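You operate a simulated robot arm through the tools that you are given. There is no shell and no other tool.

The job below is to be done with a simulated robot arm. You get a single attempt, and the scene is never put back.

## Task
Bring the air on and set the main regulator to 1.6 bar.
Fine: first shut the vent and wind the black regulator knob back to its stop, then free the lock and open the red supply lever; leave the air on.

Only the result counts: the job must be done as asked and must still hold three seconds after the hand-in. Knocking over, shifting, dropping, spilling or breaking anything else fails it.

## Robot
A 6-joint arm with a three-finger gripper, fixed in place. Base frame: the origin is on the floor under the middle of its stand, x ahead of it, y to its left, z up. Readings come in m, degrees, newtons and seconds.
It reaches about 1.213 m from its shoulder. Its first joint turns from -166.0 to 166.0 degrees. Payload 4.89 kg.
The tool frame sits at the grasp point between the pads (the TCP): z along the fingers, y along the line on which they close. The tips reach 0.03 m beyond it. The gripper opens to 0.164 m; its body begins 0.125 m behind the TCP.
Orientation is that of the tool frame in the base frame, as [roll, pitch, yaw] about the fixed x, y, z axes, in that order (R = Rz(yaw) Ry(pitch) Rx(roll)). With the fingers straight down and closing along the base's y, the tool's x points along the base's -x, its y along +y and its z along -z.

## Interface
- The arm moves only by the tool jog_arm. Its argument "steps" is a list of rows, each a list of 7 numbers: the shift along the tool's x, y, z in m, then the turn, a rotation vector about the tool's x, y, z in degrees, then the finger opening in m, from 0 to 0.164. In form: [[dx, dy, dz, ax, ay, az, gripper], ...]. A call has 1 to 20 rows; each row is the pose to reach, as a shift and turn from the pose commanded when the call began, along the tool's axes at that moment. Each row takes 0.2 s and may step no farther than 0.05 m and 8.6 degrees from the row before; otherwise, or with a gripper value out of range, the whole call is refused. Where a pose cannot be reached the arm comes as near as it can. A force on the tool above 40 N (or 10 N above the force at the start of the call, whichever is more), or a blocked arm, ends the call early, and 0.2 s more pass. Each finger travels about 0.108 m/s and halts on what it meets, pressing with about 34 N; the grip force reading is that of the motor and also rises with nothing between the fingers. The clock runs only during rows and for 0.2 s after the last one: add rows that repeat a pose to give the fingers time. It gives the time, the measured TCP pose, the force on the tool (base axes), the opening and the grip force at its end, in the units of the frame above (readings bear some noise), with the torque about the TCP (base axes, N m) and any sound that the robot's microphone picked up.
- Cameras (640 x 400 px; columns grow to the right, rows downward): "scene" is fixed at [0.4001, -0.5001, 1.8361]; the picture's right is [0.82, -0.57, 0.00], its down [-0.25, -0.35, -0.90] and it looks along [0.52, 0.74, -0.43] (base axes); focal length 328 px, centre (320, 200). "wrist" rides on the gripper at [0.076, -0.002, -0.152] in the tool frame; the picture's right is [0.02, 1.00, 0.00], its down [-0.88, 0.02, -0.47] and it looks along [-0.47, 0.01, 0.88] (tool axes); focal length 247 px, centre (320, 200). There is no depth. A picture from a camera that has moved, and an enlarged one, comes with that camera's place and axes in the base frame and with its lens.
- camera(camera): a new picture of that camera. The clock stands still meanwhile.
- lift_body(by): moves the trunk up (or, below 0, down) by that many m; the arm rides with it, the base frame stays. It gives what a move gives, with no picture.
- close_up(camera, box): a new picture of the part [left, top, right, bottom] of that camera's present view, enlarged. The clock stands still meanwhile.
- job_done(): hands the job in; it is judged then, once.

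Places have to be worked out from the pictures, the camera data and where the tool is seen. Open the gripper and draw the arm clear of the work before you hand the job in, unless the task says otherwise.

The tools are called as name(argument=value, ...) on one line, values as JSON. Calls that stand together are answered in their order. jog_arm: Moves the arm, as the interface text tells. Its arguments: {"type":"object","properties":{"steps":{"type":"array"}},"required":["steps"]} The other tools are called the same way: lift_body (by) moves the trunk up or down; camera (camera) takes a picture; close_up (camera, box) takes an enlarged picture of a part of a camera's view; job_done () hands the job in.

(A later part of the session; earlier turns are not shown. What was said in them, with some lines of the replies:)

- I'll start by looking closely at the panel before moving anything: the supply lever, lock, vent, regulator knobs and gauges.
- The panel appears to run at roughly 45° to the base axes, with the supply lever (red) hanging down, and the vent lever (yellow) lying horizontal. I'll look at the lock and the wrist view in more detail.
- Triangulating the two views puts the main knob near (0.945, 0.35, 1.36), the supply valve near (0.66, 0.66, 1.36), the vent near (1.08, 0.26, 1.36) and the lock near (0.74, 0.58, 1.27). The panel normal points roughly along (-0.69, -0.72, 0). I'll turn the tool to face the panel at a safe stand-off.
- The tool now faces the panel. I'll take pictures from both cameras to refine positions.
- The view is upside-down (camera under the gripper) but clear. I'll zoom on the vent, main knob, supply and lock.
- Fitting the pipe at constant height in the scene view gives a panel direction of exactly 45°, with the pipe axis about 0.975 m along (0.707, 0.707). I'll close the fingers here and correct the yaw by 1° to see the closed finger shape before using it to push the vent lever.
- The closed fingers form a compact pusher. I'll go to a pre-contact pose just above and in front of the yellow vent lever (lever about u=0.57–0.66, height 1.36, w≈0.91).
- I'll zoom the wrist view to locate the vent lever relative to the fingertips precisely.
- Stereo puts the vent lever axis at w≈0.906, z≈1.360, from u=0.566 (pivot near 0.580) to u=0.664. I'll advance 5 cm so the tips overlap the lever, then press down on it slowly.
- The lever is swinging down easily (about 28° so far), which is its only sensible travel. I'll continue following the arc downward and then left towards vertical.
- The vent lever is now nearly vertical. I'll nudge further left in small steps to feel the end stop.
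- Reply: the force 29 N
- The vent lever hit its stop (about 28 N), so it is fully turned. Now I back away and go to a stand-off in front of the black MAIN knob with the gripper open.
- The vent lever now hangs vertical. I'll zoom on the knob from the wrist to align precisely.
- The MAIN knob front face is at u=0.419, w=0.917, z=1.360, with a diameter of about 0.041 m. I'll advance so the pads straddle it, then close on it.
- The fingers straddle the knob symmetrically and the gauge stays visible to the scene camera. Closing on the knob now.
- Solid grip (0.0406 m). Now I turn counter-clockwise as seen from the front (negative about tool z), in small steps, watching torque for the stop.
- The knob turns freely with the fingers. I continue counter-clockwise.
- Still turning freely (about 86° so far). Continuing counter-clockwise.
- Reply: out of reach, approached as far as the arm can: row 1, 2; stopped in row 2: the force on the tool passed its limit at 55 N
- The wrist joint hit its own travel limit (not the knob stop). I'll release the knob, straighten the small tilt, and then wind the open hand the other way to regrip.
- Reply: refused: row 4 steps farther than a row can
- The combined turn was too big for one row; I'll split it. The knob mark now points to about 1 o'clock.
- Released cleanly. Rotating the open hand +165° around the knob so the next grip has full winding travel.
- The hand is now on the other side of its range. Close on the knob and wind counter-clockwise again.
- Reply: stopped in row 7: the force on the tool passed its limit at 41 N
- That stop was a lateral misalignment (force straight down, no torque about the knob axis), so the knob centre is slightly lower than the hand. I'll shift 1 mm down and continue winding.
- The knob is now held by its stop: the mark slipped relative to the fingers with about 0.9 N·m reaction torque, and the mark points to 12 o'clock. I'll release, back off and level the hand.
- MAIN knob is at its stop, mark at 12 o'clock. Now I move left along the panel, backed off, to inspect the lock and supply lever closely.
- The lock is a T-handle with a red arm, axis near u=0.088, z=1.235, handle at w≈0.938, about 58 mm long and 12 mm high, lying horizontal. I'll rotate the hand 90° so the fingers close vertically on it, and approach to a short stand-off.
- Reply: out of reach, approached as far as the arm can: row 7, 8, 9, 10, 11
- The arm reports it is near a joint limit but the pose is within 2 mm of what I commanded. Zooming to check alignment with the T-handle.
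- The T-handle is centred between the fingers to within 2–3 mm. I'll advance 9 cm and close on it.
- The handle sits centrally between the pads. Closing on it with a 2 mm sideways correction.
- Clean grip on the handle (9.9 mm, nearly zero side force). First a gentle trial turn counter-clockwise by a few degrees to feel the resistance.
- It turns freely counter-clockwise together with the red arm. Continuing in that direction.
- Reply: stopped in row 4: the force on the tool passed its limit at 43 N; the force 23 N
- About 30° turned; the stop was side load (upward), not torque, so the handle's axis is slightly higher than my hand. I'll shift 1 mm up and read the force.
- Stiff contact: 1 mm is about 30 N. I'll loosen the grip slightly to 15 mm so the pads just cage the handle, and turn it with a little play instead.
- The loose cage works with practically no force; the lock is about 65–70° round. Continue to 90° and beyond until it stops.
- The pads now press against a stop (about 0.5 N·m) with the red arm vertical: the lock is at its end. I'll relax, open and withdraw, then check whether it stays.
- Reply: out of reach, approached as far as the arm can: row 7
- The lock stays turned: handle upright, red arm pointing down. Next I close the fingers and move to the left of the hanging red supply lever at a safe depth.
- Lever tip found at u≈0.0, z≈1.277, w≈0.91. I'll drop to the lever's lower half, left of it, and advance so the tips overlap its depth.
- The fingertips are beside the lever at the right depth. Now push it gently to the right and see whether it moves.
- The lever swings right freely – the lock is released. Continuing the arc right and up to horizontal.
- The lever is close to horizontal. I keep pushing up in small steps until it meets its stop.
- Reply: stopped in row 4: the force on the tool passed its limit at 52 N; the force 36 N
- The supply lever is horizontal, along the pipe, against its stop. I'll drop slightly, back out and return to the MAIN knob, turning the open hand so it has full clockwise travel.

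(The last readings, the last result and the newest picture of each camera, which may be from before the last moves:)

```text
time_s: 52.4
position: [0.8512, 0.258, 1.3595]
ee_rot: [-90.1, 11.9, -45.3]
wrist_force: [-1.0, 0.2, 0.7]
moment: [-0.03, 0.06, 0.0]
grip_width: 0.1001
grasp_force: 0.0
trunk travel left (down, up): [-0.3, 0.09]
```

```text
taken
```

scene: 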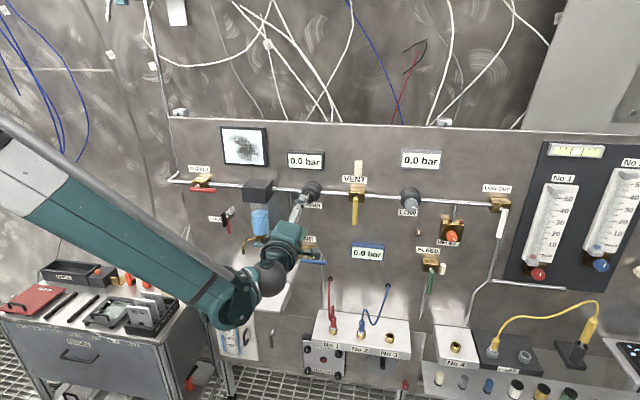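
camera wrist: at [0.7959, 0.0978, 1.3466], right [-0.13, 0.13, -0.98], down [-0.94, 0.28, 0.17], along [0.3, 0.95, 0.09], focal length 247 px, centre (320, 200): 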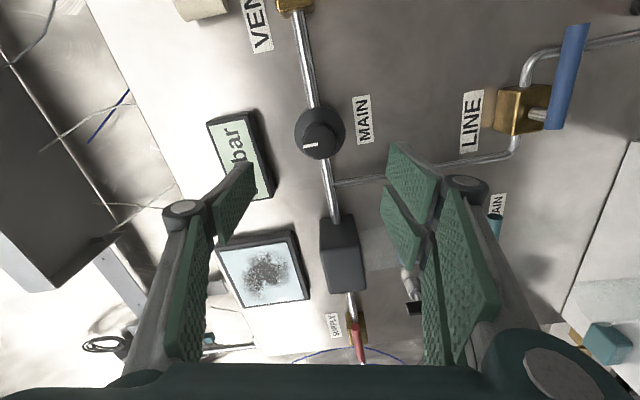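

Aligned with the MAIN knob (u=0.4195, z=1.3595). Advancing over it and closing, with the mark at 12 o'clock.

jog_arm(steps=[[0, 0, 0.04, 0, 0, 0, 0.1], [0, 0, 0.08, 0, 0, 0, 0.1], [0, 0, 0.105, 0, 0, 0, 0.1], [0, 0, 0.122, 0, 0, 0, 0.1], [0, 0, 0.122, 0, 0, 0, 0.06], [0, 0, 0.122, 0, 0, 0, 0.03], [0, 0, 0.122, 0, 0, 0, 0.03], [0, 0, 0.122, 0, 0, 0, 0.03]])

close_up(camera="wrist", box=[200, 40, 440, 240])

close_up(camera="scene", box=[280, 150, 340, 210])

```text
time_s: 54.2
position: [0.9378, 0.3439, 1.3592]
ee_rot: [-90.1, 12.1, -45.3]
wrist_force: [17.0, 6.9, 26.6]
moment: [0.53, -0.57, -0.28]
grip_width: 0.0409
grasp_force: 44.6
trunk travel left (down, up): [-0.3, 0.09]
```

```text
2.00 times, centred on (320, 140) of wrist
camera zoom: at [0.8824, 0.184, 1.3462], right [-0.13, 0.13, -0.98], down [-0.94, 0.28, 0.17], along [0.3, 0.95, 0.09], focal length 494 px, centre (320, 320)
```

zoom: 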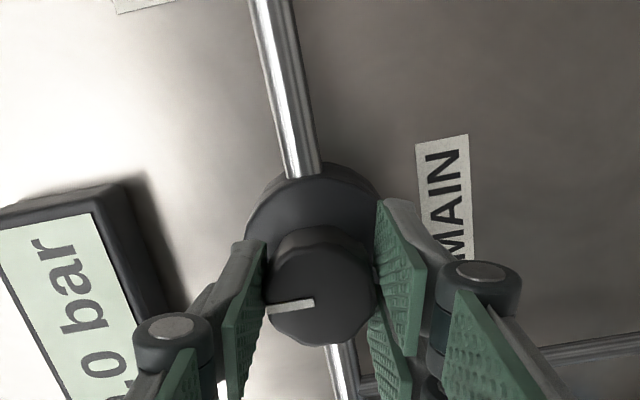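

```text
6.67 times, centred on (310, 180) of scene
camera zoom: at [0.4001, -0.5001, 1.8361], right [0.82, -0.57, 0.0], down [-0.25, -0.35, -0.9], along [0.52, 0.74, -0.43], focal length 2189 px, centre (387, 333)
```

zoom: 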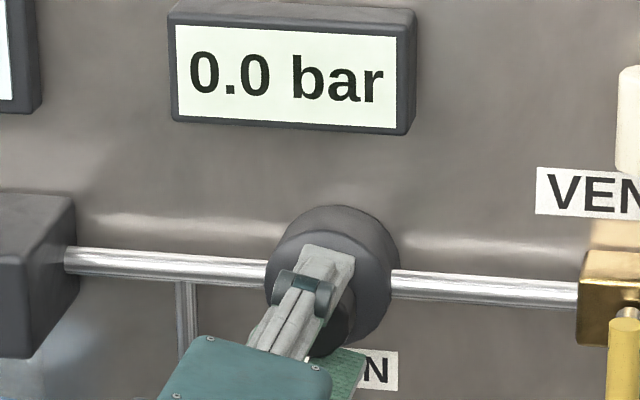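

Gripped; small upward side load, so I shift 0.8 mm up and turn clockwise 20° first, then check the gauge.

jog_arm(steps=[[0, -0.0008, 0.0005, 0, 0, 0, 0.03], [0, -0.0008, 0.0005, 0, 0, 5, 0.03], [0, -0.0008, 0.0005, 0, 0, 10, 0.03], [0, -0.0008, 0.0005, 0, 0, 15, 0.03], [0, -0.0008, 0.0005, 0, 0, 20, 0.03]])

close_up(camera="wrist", box=[200, 40, 440, 240])

close_up(camera="scene", box=[280, 150, 340, 210])

```text
time_s: 55.4
position: [0.9379, 0.3446, 1.3595]
ee_rot: [-90.1, 32.2, -45.4]
wrist_force: [-1.4, -3.7, 2.2]
moment: [-0.14, 0.14, -0.6]
grip_width: 0.041
grasp_force: 45.0
trunk travel left (down, up): [-0.3, 0.09]
```

```text
2.00 times, centred on (320, 140) of wrist
camera zoom: at [0.8757, 0.1907, 1.3214], right [-0.36, 0.36, -0.86], down [-0.87, 0.2, 0.45], along [0.34, 0.91, 0.24], focal length 494 px, centre (320, 320)
```

zoom: 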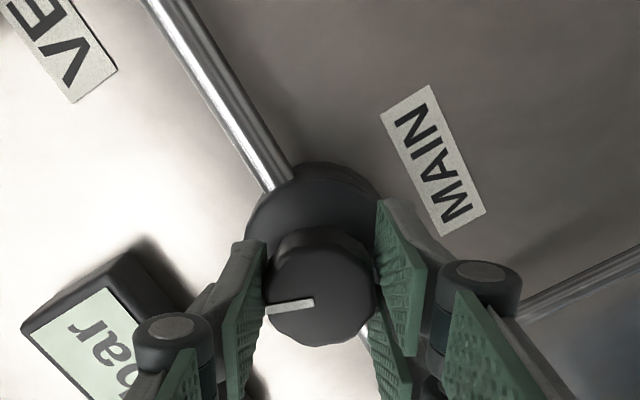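

```text
6.67 times, centred on (310, 180) of scene
camera zoom: at [0.4001, -0.5001, 1.8361], right [0.82, -0.57, 0.0], down [-0.25, -0.35, -0.9], along [0.52, 0.74, -0.43], focal length 2189 px, centre (387, 333)
```

zoom: 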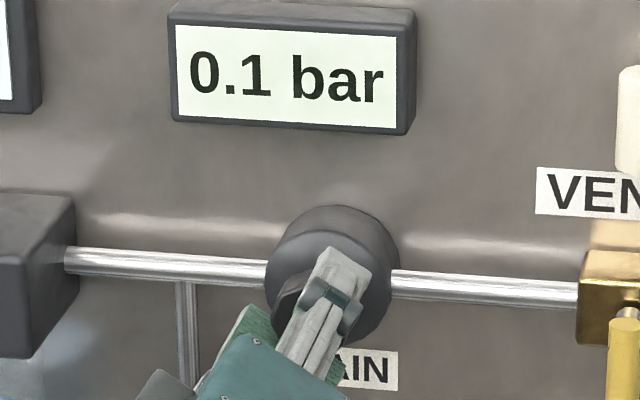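

The main gauge has started to rise: 0.1 bar at about 20°. No hiss reported, so the vent is shut. Continuing clockwise.

jog_arm(steps=[[0, 0, 0, 0, 0, 6, 0.03], [0, 0, 0, 0, 0, 12, 0.03], [0, 0, 0, 0, 0, 18, 0.03], [0, 0, 0, 0, 0, 24, 0.03], [0, 0, 0, 0, 0, 30, 0.03], [0, 0, 0, 0, 0, 36, 0.03], [0, 0, 0, 0, 0, 42, 0.03], [0, 0, 0, 0, 0, 42, 0.03], [0, 0, 0, 0, 0, 42, 0.03]])

close_up(camera="scene", box=[280, 150, 340, 210])

close_up(camera="wrist", box=[200, 40, 440, 240])

```text
time_s: 57.4
position: [0.9386, 0.3441, 1.3597]
ee_rot: [-90.4, 74.2, -45.7]
wrist_force: [-17.5, -8.8, -26.3]
moment: [-0.4, 0.41, 0.38]
grip_width: 0.0406
grasp_force: 45.4
trunk travel left (down, up): [-0.3, 0.09]
```

```text
6.67 times, centred on (310, 180) of scene
camera zoom: at [0.4001, -0.5001, 1.8361], right [0.82, -0.57, 0.0], down [-0.25, -0.35, -0.9], along [0.52, 0.74, -0.43], focal length 2189 px, centre (387, 333)
```

zoom: 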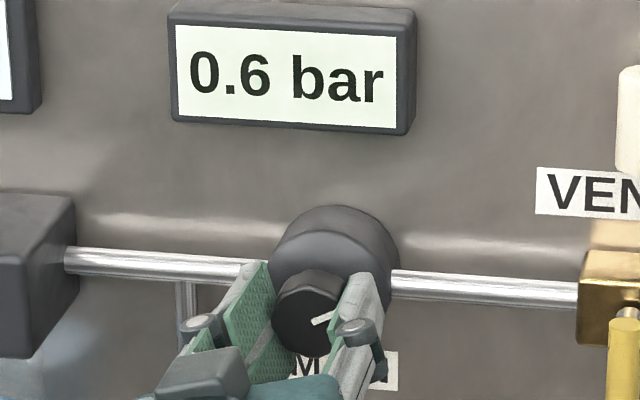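

```text
2.00 times, centred on (320, 140) of wrist
camera zoom: at [0.8452, 0.2214, 1.2876], right [-0.67, 0.68, -0.29], down [-0.52, -0.15, 0.84], along [0.53, 0.72, 0.45], focal length 494 px, centre (320, 320)
```

zoom: 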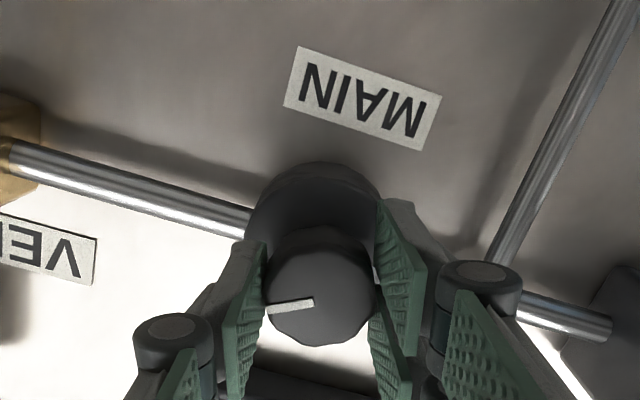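

0.6 bar at about 62°. I'll relieve the side load slightly and continue clockwise by 45°.

jog_arm(steps=[[0.0006, 0.0003, -0.0005, 0, 0, 0, 0.03], [0.0006, 0.0003, -0.0005, 0, 0, 6, 0.03], [0.0006, 0.0003, -0.0005, 0, 0, 12, 0.03], [0.0006, 0.0003, -0.0005, 0, 0, 18, 0.03], [0.0006, 0.0003, -0.0005, 0, 0, 24, 0.03], [0.0006, 0.0003, -0.0005, 0, 0, 30, 0.03], [0.0006, 0.0003, -0.0005, 0, 0, 36, 0.03], [0.0006, 0.0003, -0.0005, 0, 0, 42, 0.03], [0.0006, 0.0003, -0.0005, 0, 0, 45, 0.03], [0.0006, 0.0003, -0.0005, 0, 0, 45, 0.03]])

close_up(camera="scene", box=[280, 150, 340, 210])

close_up(camera="wrist", box=[200, 40, 440, 240])

```text
time_s: 59.6
position: [0.938, 0.3438, 1.3603]
ee_rot: [90.2, 60.8, 134.8]
wrist_force: [4.5, 6.7, 10.6]
moment: [0.17, -0.2, 0.06]
grip_width: 0.041
grasp_force: 45.0
trunk travel left (down, up): [-0.3, 0.09]
```

```text
6.67 times, centred on (310, 180) of scene
camera zoom: at [0.4001, -0.5001, 1.8361], right [0.82, -0.57, 0.0], down [-0.25, -0.35, -0.9], along [0.52, 0.74, -0.43], focal length 2189 px, centre (387, 333)
```

zoom: 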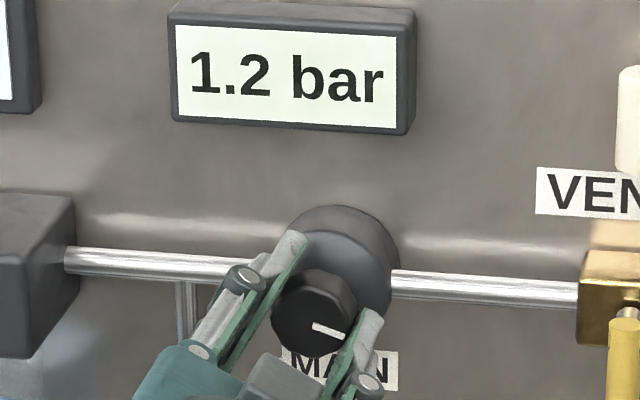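

```text
2.00 times, centred on (320, 140) of wrist
camera zoom: at [0.804, 0.2632, 1.2931], right [-0.62, 0.63, 0.47], down [-0.05, -0.63, 0.78], along [0.78, 0.46, 0.42], focal length 494 px, centre (320, 320)
```

zoom: 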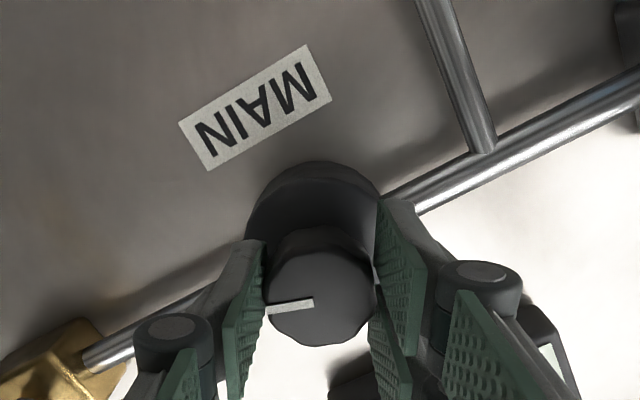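

1.2 bar at about 107°; slope ≈ 0.0133 bar/°. Another ~30° should give 1.6, so I turn 24° and pause to let it settle.

jog_arm(steps=[[0, 0, 0, 0, 0, 6, 0.03], [0, 0, 0, 0, 0, 12, 0.03], [0, 0, 0, 0, 0, 18, 0.03], [0, 0, 0, 0, 0, 24, 0.03], [0, 0, 0, 0, 0, 24, 0.03], [0, 0, 0, 0, 0, 24, 0.03], [0, 0, 0, 0, 0, 24, 0.03], [0, 0, 0, 0, 0, 24, 0.03], [0, 0, 0, 0, 0, 24, 0.03]])

close_up(camera="scene", box=[280, 150, 340, 210])

close_up(camera="wrist", box=[200, 40, 440, 240])

```text
time_s: 61.6
position: [0.9379, 0.3445, 1.3606]
ee_rot: [90.1, 36.9, 134.7]
wrist_force: [18.6, 15.3, 26.9]
moment: [0.45, -0.53, -0.08]
grip_width: 0.041
grasp_force: 45.2
trunk travel left (down, up): [-0.3, 0.09]
```

```text
6.67 times, centred on (310, 180) of scene
camera zoom: at [0.4001, -0.5001, 1.8361], right [0.82, -0.57, 0.0], down [-0.25, -0.35, -0.9], along [0.52, 0.74, -0.43], focal length 2189 px, centre (387, 333)
```

zoom: 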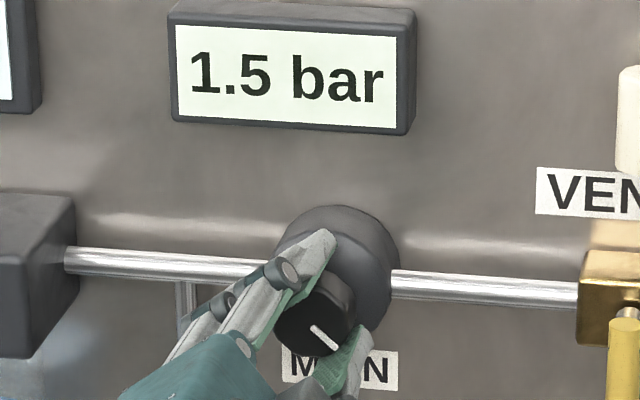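

```text
2.00 times, centred on (320, 140) of wrist
camera zoom: at [0.7868, 0.2805, 1.3135], right [-0.43, 0.44, 0.79], down [0.15, -0.83, 0.54], along [0.89, 0.36, 0.29], focal length 494 px, centre (320, 320)
```

zoom: 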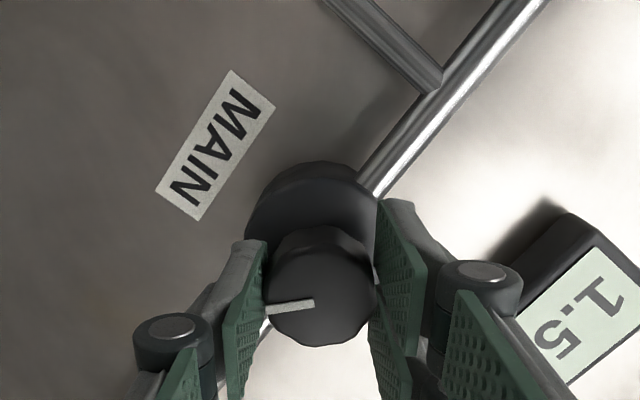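

1.5 bar now. I relieve the side load and creep 2° further, pausing to read.

jog_arm(steps=[[-0.0005, 0.0006, 0.0006, 0, 0, 0, 0.03], [-0.0005, 0.0006, 0.0006, 0, 0, 1, 0.03], [-0.0005, 0.0006, 0.0006, 0, 0, 2, 0.03], [-0.0005, 0.0006, 0.0006, 0, 0, 2, 0.03], [-0.0005, 0.0006, 0.0006, 0, 0, 2, 0.03]])

close_up(camera="scene", box=[280, 150, 340, 210])

```text
time_s: 62.8
position: [0.9369, 0.344, 1.3599]
ee_rot: [90.2, 34.9, 134.8]
wrist_force: [-3.6, 2.6, -4.4]
moment: [-0.05, 0.04, -0.02]
grip_width: 0.0408
grasp_force: 44.6
trunk travel left (down, up): [-0.3, 0.09]
```

```text
6.67 times, centred on (310, 180) of scene
camera zoom: at [0.4001, -0.5001, 1.8361], right [0.82, -0.57, 0.0], down [-0.25, -0.35, -0.9], along [0.52, 0.74, -0.43], focal length 2189 px, centre (387, 333)
```

zoom: 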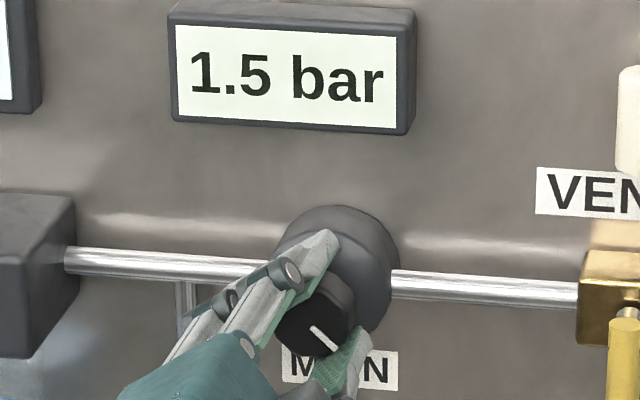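

Still 1.5. Another 2°.

jog_arm(steps=[[0, 0, 0, 0, 0, 1, 0.03], [0, 0, 0, 0, 0, 2, 0.03], [0, 0, 0, 0, 0, 2, 0.03], [0, 0, 0, 0, 0, 2, 0.03]])

close_up(camera="scene", box=[280, 150, 340, 210])

```text
time_s: 63.8
position: [0.9385, 0.344, 1.3591]
ee_rot: [90.1, 32.9, 134.9]
wrist_force: [-25.7, -8.1, -29.0]
moment: [-0.54, 0.54, 0.26]
grip_width: 0.0408
grasp_force: 45.0
trunk travel left (down, up): [-0.3, 0.09]
```

```text
6.67 times, centred on (310, 180) of scene
camera zoom: at [0.4001, -0.5001, 1.8361], right [0.82, -0.57, 0.0], down [-0.25, -0.35, -0.9], along [0.52, 0.74, -0.43], focal length 2189 px, centre (387, 333)
```

zoom: 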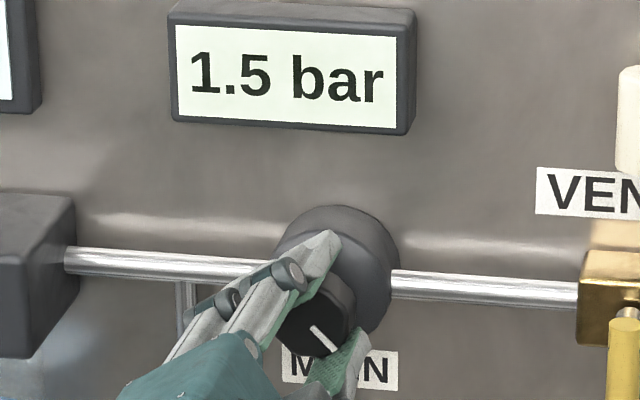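

Still 1.5. I trim the side load and add 2° more.

jog_arm(steps=[[0.0005, -0.0003, -0.0004, 0, 0, 0, 0.03], [0.0005, -0.0003, -0.0004, 0, 0, 1, 0.03], [0.0005, -0.0003, -0.0004, 0, 0, 2, 0.03], [0.0005, -0.0003, -0.0004, 0, 0, 2, 0.03], [0.0005, -0.0003, -0.0004, 0, 0, 2, 0.03]])

close_up(camera="scene", box=[280, 150, 340, 210])

```text
time_s: 65.0
position: [0.9374, 0.3438, 1.3598]
ee_rot: [90.1, 30.9, 134.7]
wrist_force: [-21.8, -7.0, -26.6]
moment: [-0.46, 0.47, 0.2]
grip_width: 0.0408
grasp_force: 45.0
trunk travel left (down, up): [-0.3, 0.09]
```

```text
6.67 times, centred on (310, 180) of scene
camera zoom: at [0.4001, -0.5001, 1.8361], right [0.82, -0.57, 0.0], down [-0.25, -0.35, -0.9], along [0.52, 0.74, -0.43], focal length 2189 px, centre (387, 333)
```

zoom: 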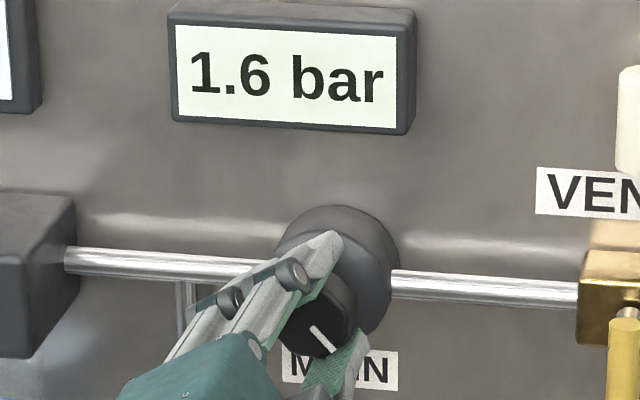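

The gauge just changed to 1.6 (transition near 136°, slope ≈0.0125 bar/°), so the centre of the 1.6 band is about 3° further. I add 3° and let it settle.

jog_arm(steps=[[0, 0, 0, 0, 0, 1, 0.03], [0, 0, 0, 0, 0, 2, 0.03], [0, 0, 0, 0, 0, 3, 0.03], [0, 0, 0, 0, 0, 3, 0.03], [0, 0, 0, 0, 0, 3, 0.03], [0, 0, 0, 0, 0, 3, 0.03], [0, 0, 0, 0, 0, 3, 0.03]])

close_up(camera="scene", box=[280, 150, 340, 210])

```text
time_s: 66.6
position: [0.9381, 0.3442, 1.361]
ee_rot: [90.1, 27.9, 134.6]
wrist_force: [-6.2, -0.6, -1.5]
moment: [0.04, -0.03, 0.05]
grip_width: 0.0411
grasp_force: 44.9
trunk travel left (down, up): [-0.3, 0.09]
```

```text
6.67 times, centred on (310, 180) of scene
camera zoom: at [0.4001, -0.5001, 1.8361], right [0.82, -0.57, 0.0], down [-0.25, -0.35, -0.9], along [0.52, 0.74, -0.43], focal length 2189 px, centre (387, 333)
```

zoom: 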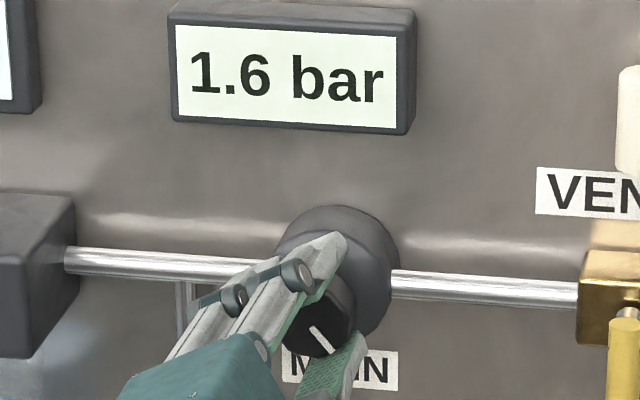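

Reads 1.6 bar, near mid-band, with almost no side force. I now open the fingers without moving, then check the gauge.

jog_arm(steps=[[0, 0, 0, 0, 0, 0, 0.045], [0, 0, 0, 0, 0, 0, 0.06], [0, 0, 0, 0, 0, 0, 0.09], [0, 0, 0, 0, 0, 0, 0.1], [0, 0, 0, 0, 0, 0, 0.1]])

close_up(camera="scene", box=[280, 150, 340, 210])

camera(camera="scene")

```text
time_s: 67.8
position: [0.9377, 0.344, 1.3601]
ee_rot: [90.1, 27.9, 134.8]
wrist_force: [0.1, -0.3, 0.5]
moment: [0.0, -0.01, -0.01]
grip_width: 0.1
grasp_force: 0.1
trunk travel left (down, up): [-0.3, 0.09]
```

```text
6.67 times, centred on (310, 180) of scene
camera zoom: at [0.4001, -0.5001, 1.8361], right [0.82, -0.57, 0.0], down [-0.25, -0.35, -0.9], along [0.52, 0.74, -0.43], focal length 2189 px, centre (387, 333)
```

zoom: 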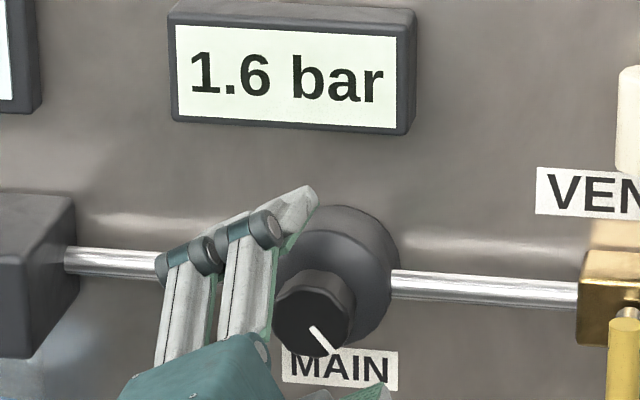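

```text
taken
```

scene: 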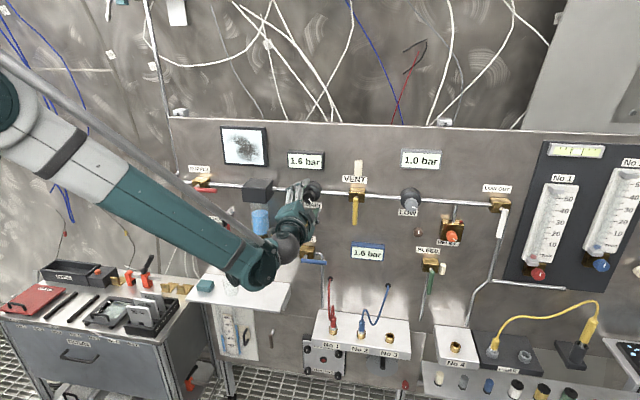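

Main gauge holds 1.6 bar after release; line shows 1.6 and low 1.0 bar, so air is on. I withdraw the open hand straight back, well clear of the panel.

jog_arm(steps=[[0, 0, -0.03, 0, 0, 0, 0.1], [0, 0, -0.07, 0, 0, 0, 0.1], [0, 0, -0.11, 0, 0, 0, 0.1], [0, 0, -0.15, 0, 0, 0, 0.1], [0, 0, -0.19, 0, 0, 0, 0.1], [0, 0, -0.22, 0, 0, 0, 0.1], [0, 0, -0.22, 0, 0, 0, 0.1], [0, 0, -0.22, 0, 0, 0, 0.1]])

camera(camera="scene")

close_up(camera="scene", box=[280, 140, 440, 240])

close_up(camera="scene", box=[160, 150, 280, 240])

```text
time_s: 69.6
position: [0.7805, 0.1891, 1.3599]
ee_rot: [90.0, 27.7, 134.6]
wrist_force: [0.5, 0.2, -0.7]
moment: [0.0, 0.01, -0.02]
grip_width: 0.0999
grasp_force: 0.1
trunk travel left (down, up): [-0.3, 0.09]
```

```text
taken
```

scene: 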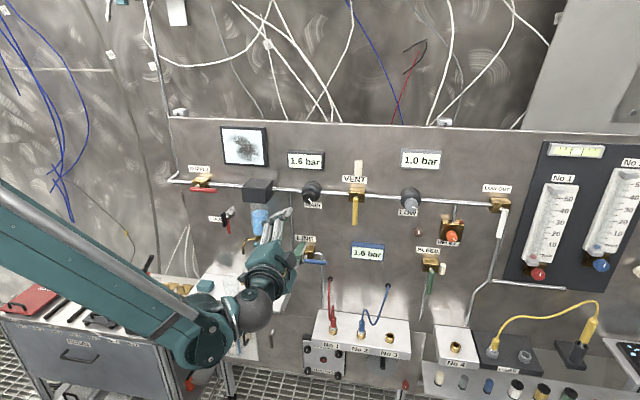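

```text
4.00 times, centred on (360, 190) of scene
camera zoom: at [0.4001, -0.5001, 1.8361], right [0.82, -0.57, 0.0], down [-0.25, -0.35, -0.9], along [0.52, 0.74, -0.43], focal length 1314 px, centre (160, 240)
```

zoom: 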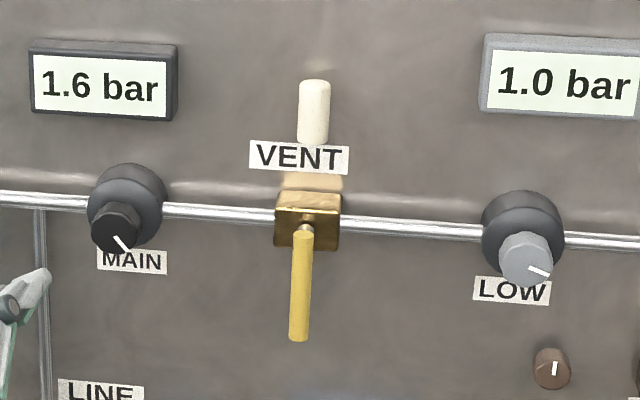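

```text
4.44 times, centred on (220, 195) of scene
camera zoom: at [0.4001, -0.5001, 1.8361], right [0.82, -0.57, 0.0], down [-0.25, -0.35, -0.9], along [0.52, 0.74, -0.43], focal length 1460 px, centre (764, 222)
```

zoom: 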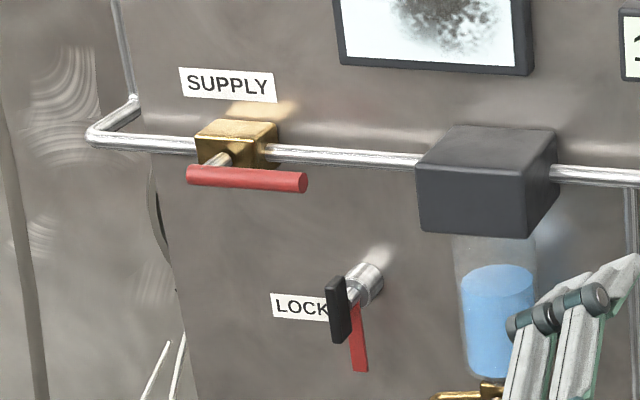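

Everything holds: supply lever open, lock freed, vent shut, main at 1.6 bar. I'll open the gripper fully, wait a few seconds and re-read the gauge for drift before handing in.

jog_arm(steps=[[0, 0, 0, 0, 0, 0, 0.12], [0, 0, 0, 0, 0, 0, 0.164], [0, 0, 0, 0, 0, 0, 0.164], [0, 0, 0, 0, 0, 0, 0.164], [0, 0, 0, 0, 0, 0, 0.164], [0, 0, 0, 0, 0, 0, 0.164], [0, 0, 0, 0, 0, 0, 0.164], [0, 0, 0, 0, 0, 0, 0.164], [0, 0, 0, 0, 0, 0, 0.164], [0, 0, 0, 0, 0, 0, 0.164], [0, 0, 0, 0, 0, 0, 0.164], [0, 0, 0, 0, 0, 0, 0.164], [0, 0, 0, 0, 0, 0, 0.164], [0, 0, 0, 0, 0, 0, 0.164], [0, 0, 0, 0, 0, 0, 0.164], [0, 0, 0, 0, 0, 0, 0.164]])

camera(camera="scene")

close_up(camera="scene", box=[280, 140, 440, 240])

```text
time_s: 73.0
position: [0.781, 0.1891, 1.361]
ee_rot: [90.0, 27.9, 134.6]
wrist_force: [-0.4, -0.4, -0.3]
moment: [-0.01, -0.04, 0.0]
grip_width: 0.164
grasp_force: 0.1
trunk travel left (down, up): [-0.3, 0.09]
```

```text
taken
```

scene: 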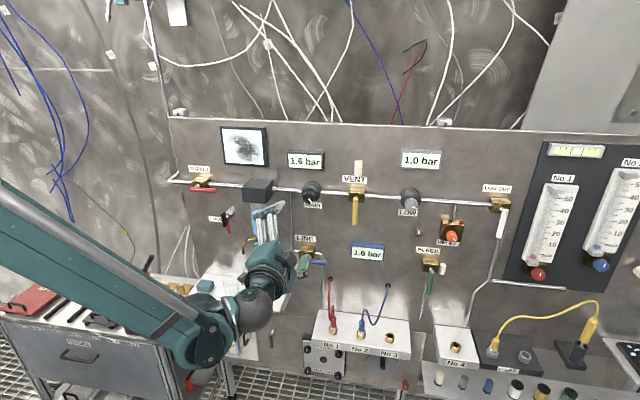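

```text
4.00 times, centred on (360, 190) of scene
camera zoom: at [0.4001, -0.5001, 1.8361], right [0.82, -0.57, 0.0], down [-0.25, -0.35, -0.9], along [0.52, 0.74, -0.43], focal length 1314 px, centre (160, 240)
```

zoom: 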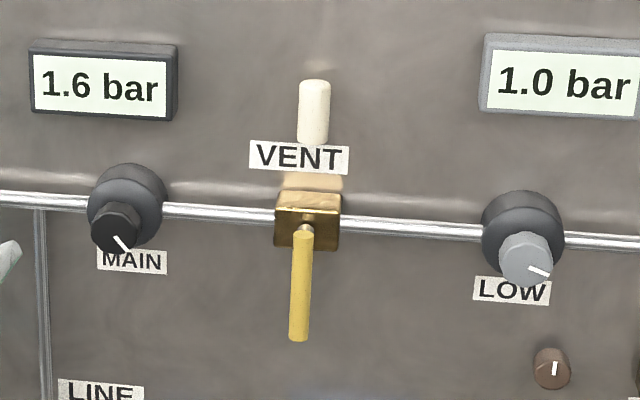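

The main gauge has held 1.6 bar for over three seconds since release. The vent is shut, the lock is free, the supply is open and the hand is open and clear of the panel, so I'm handing in.

job_done()

```text
The job is handed in.
```

The air is on and the main regulator is set to 1.6 bar. The gauge held that reading for about five seconds after I let go of the knob, and I've handed the job in.

I followed your order:
1. **Vent:** I turned the yellow lever down to its stop. I heard no hiss, and pressure built normally once the air came on, so it is shut.
2. **Main regulator, back to stop:** I wound the black knob anticlockwise until it met its stop.
3. **Lock:** I turned the lock handle a quarter turn, so its red arm now points down. It stayed there when I let go.
4. **Supply:** I swung the red lever up in line with the pipe to its stop and left it open.
5. **Main regulator, setting:** I turned the black knob clockwise to 1.6 bar, near the middle of the range where the gauge shows 1.6.

The line gauge also reads 1.6 bar. The low gauge reads 1.0 bar from its existing setting, which I didn't touch. The gripper is open and clear of the panel.
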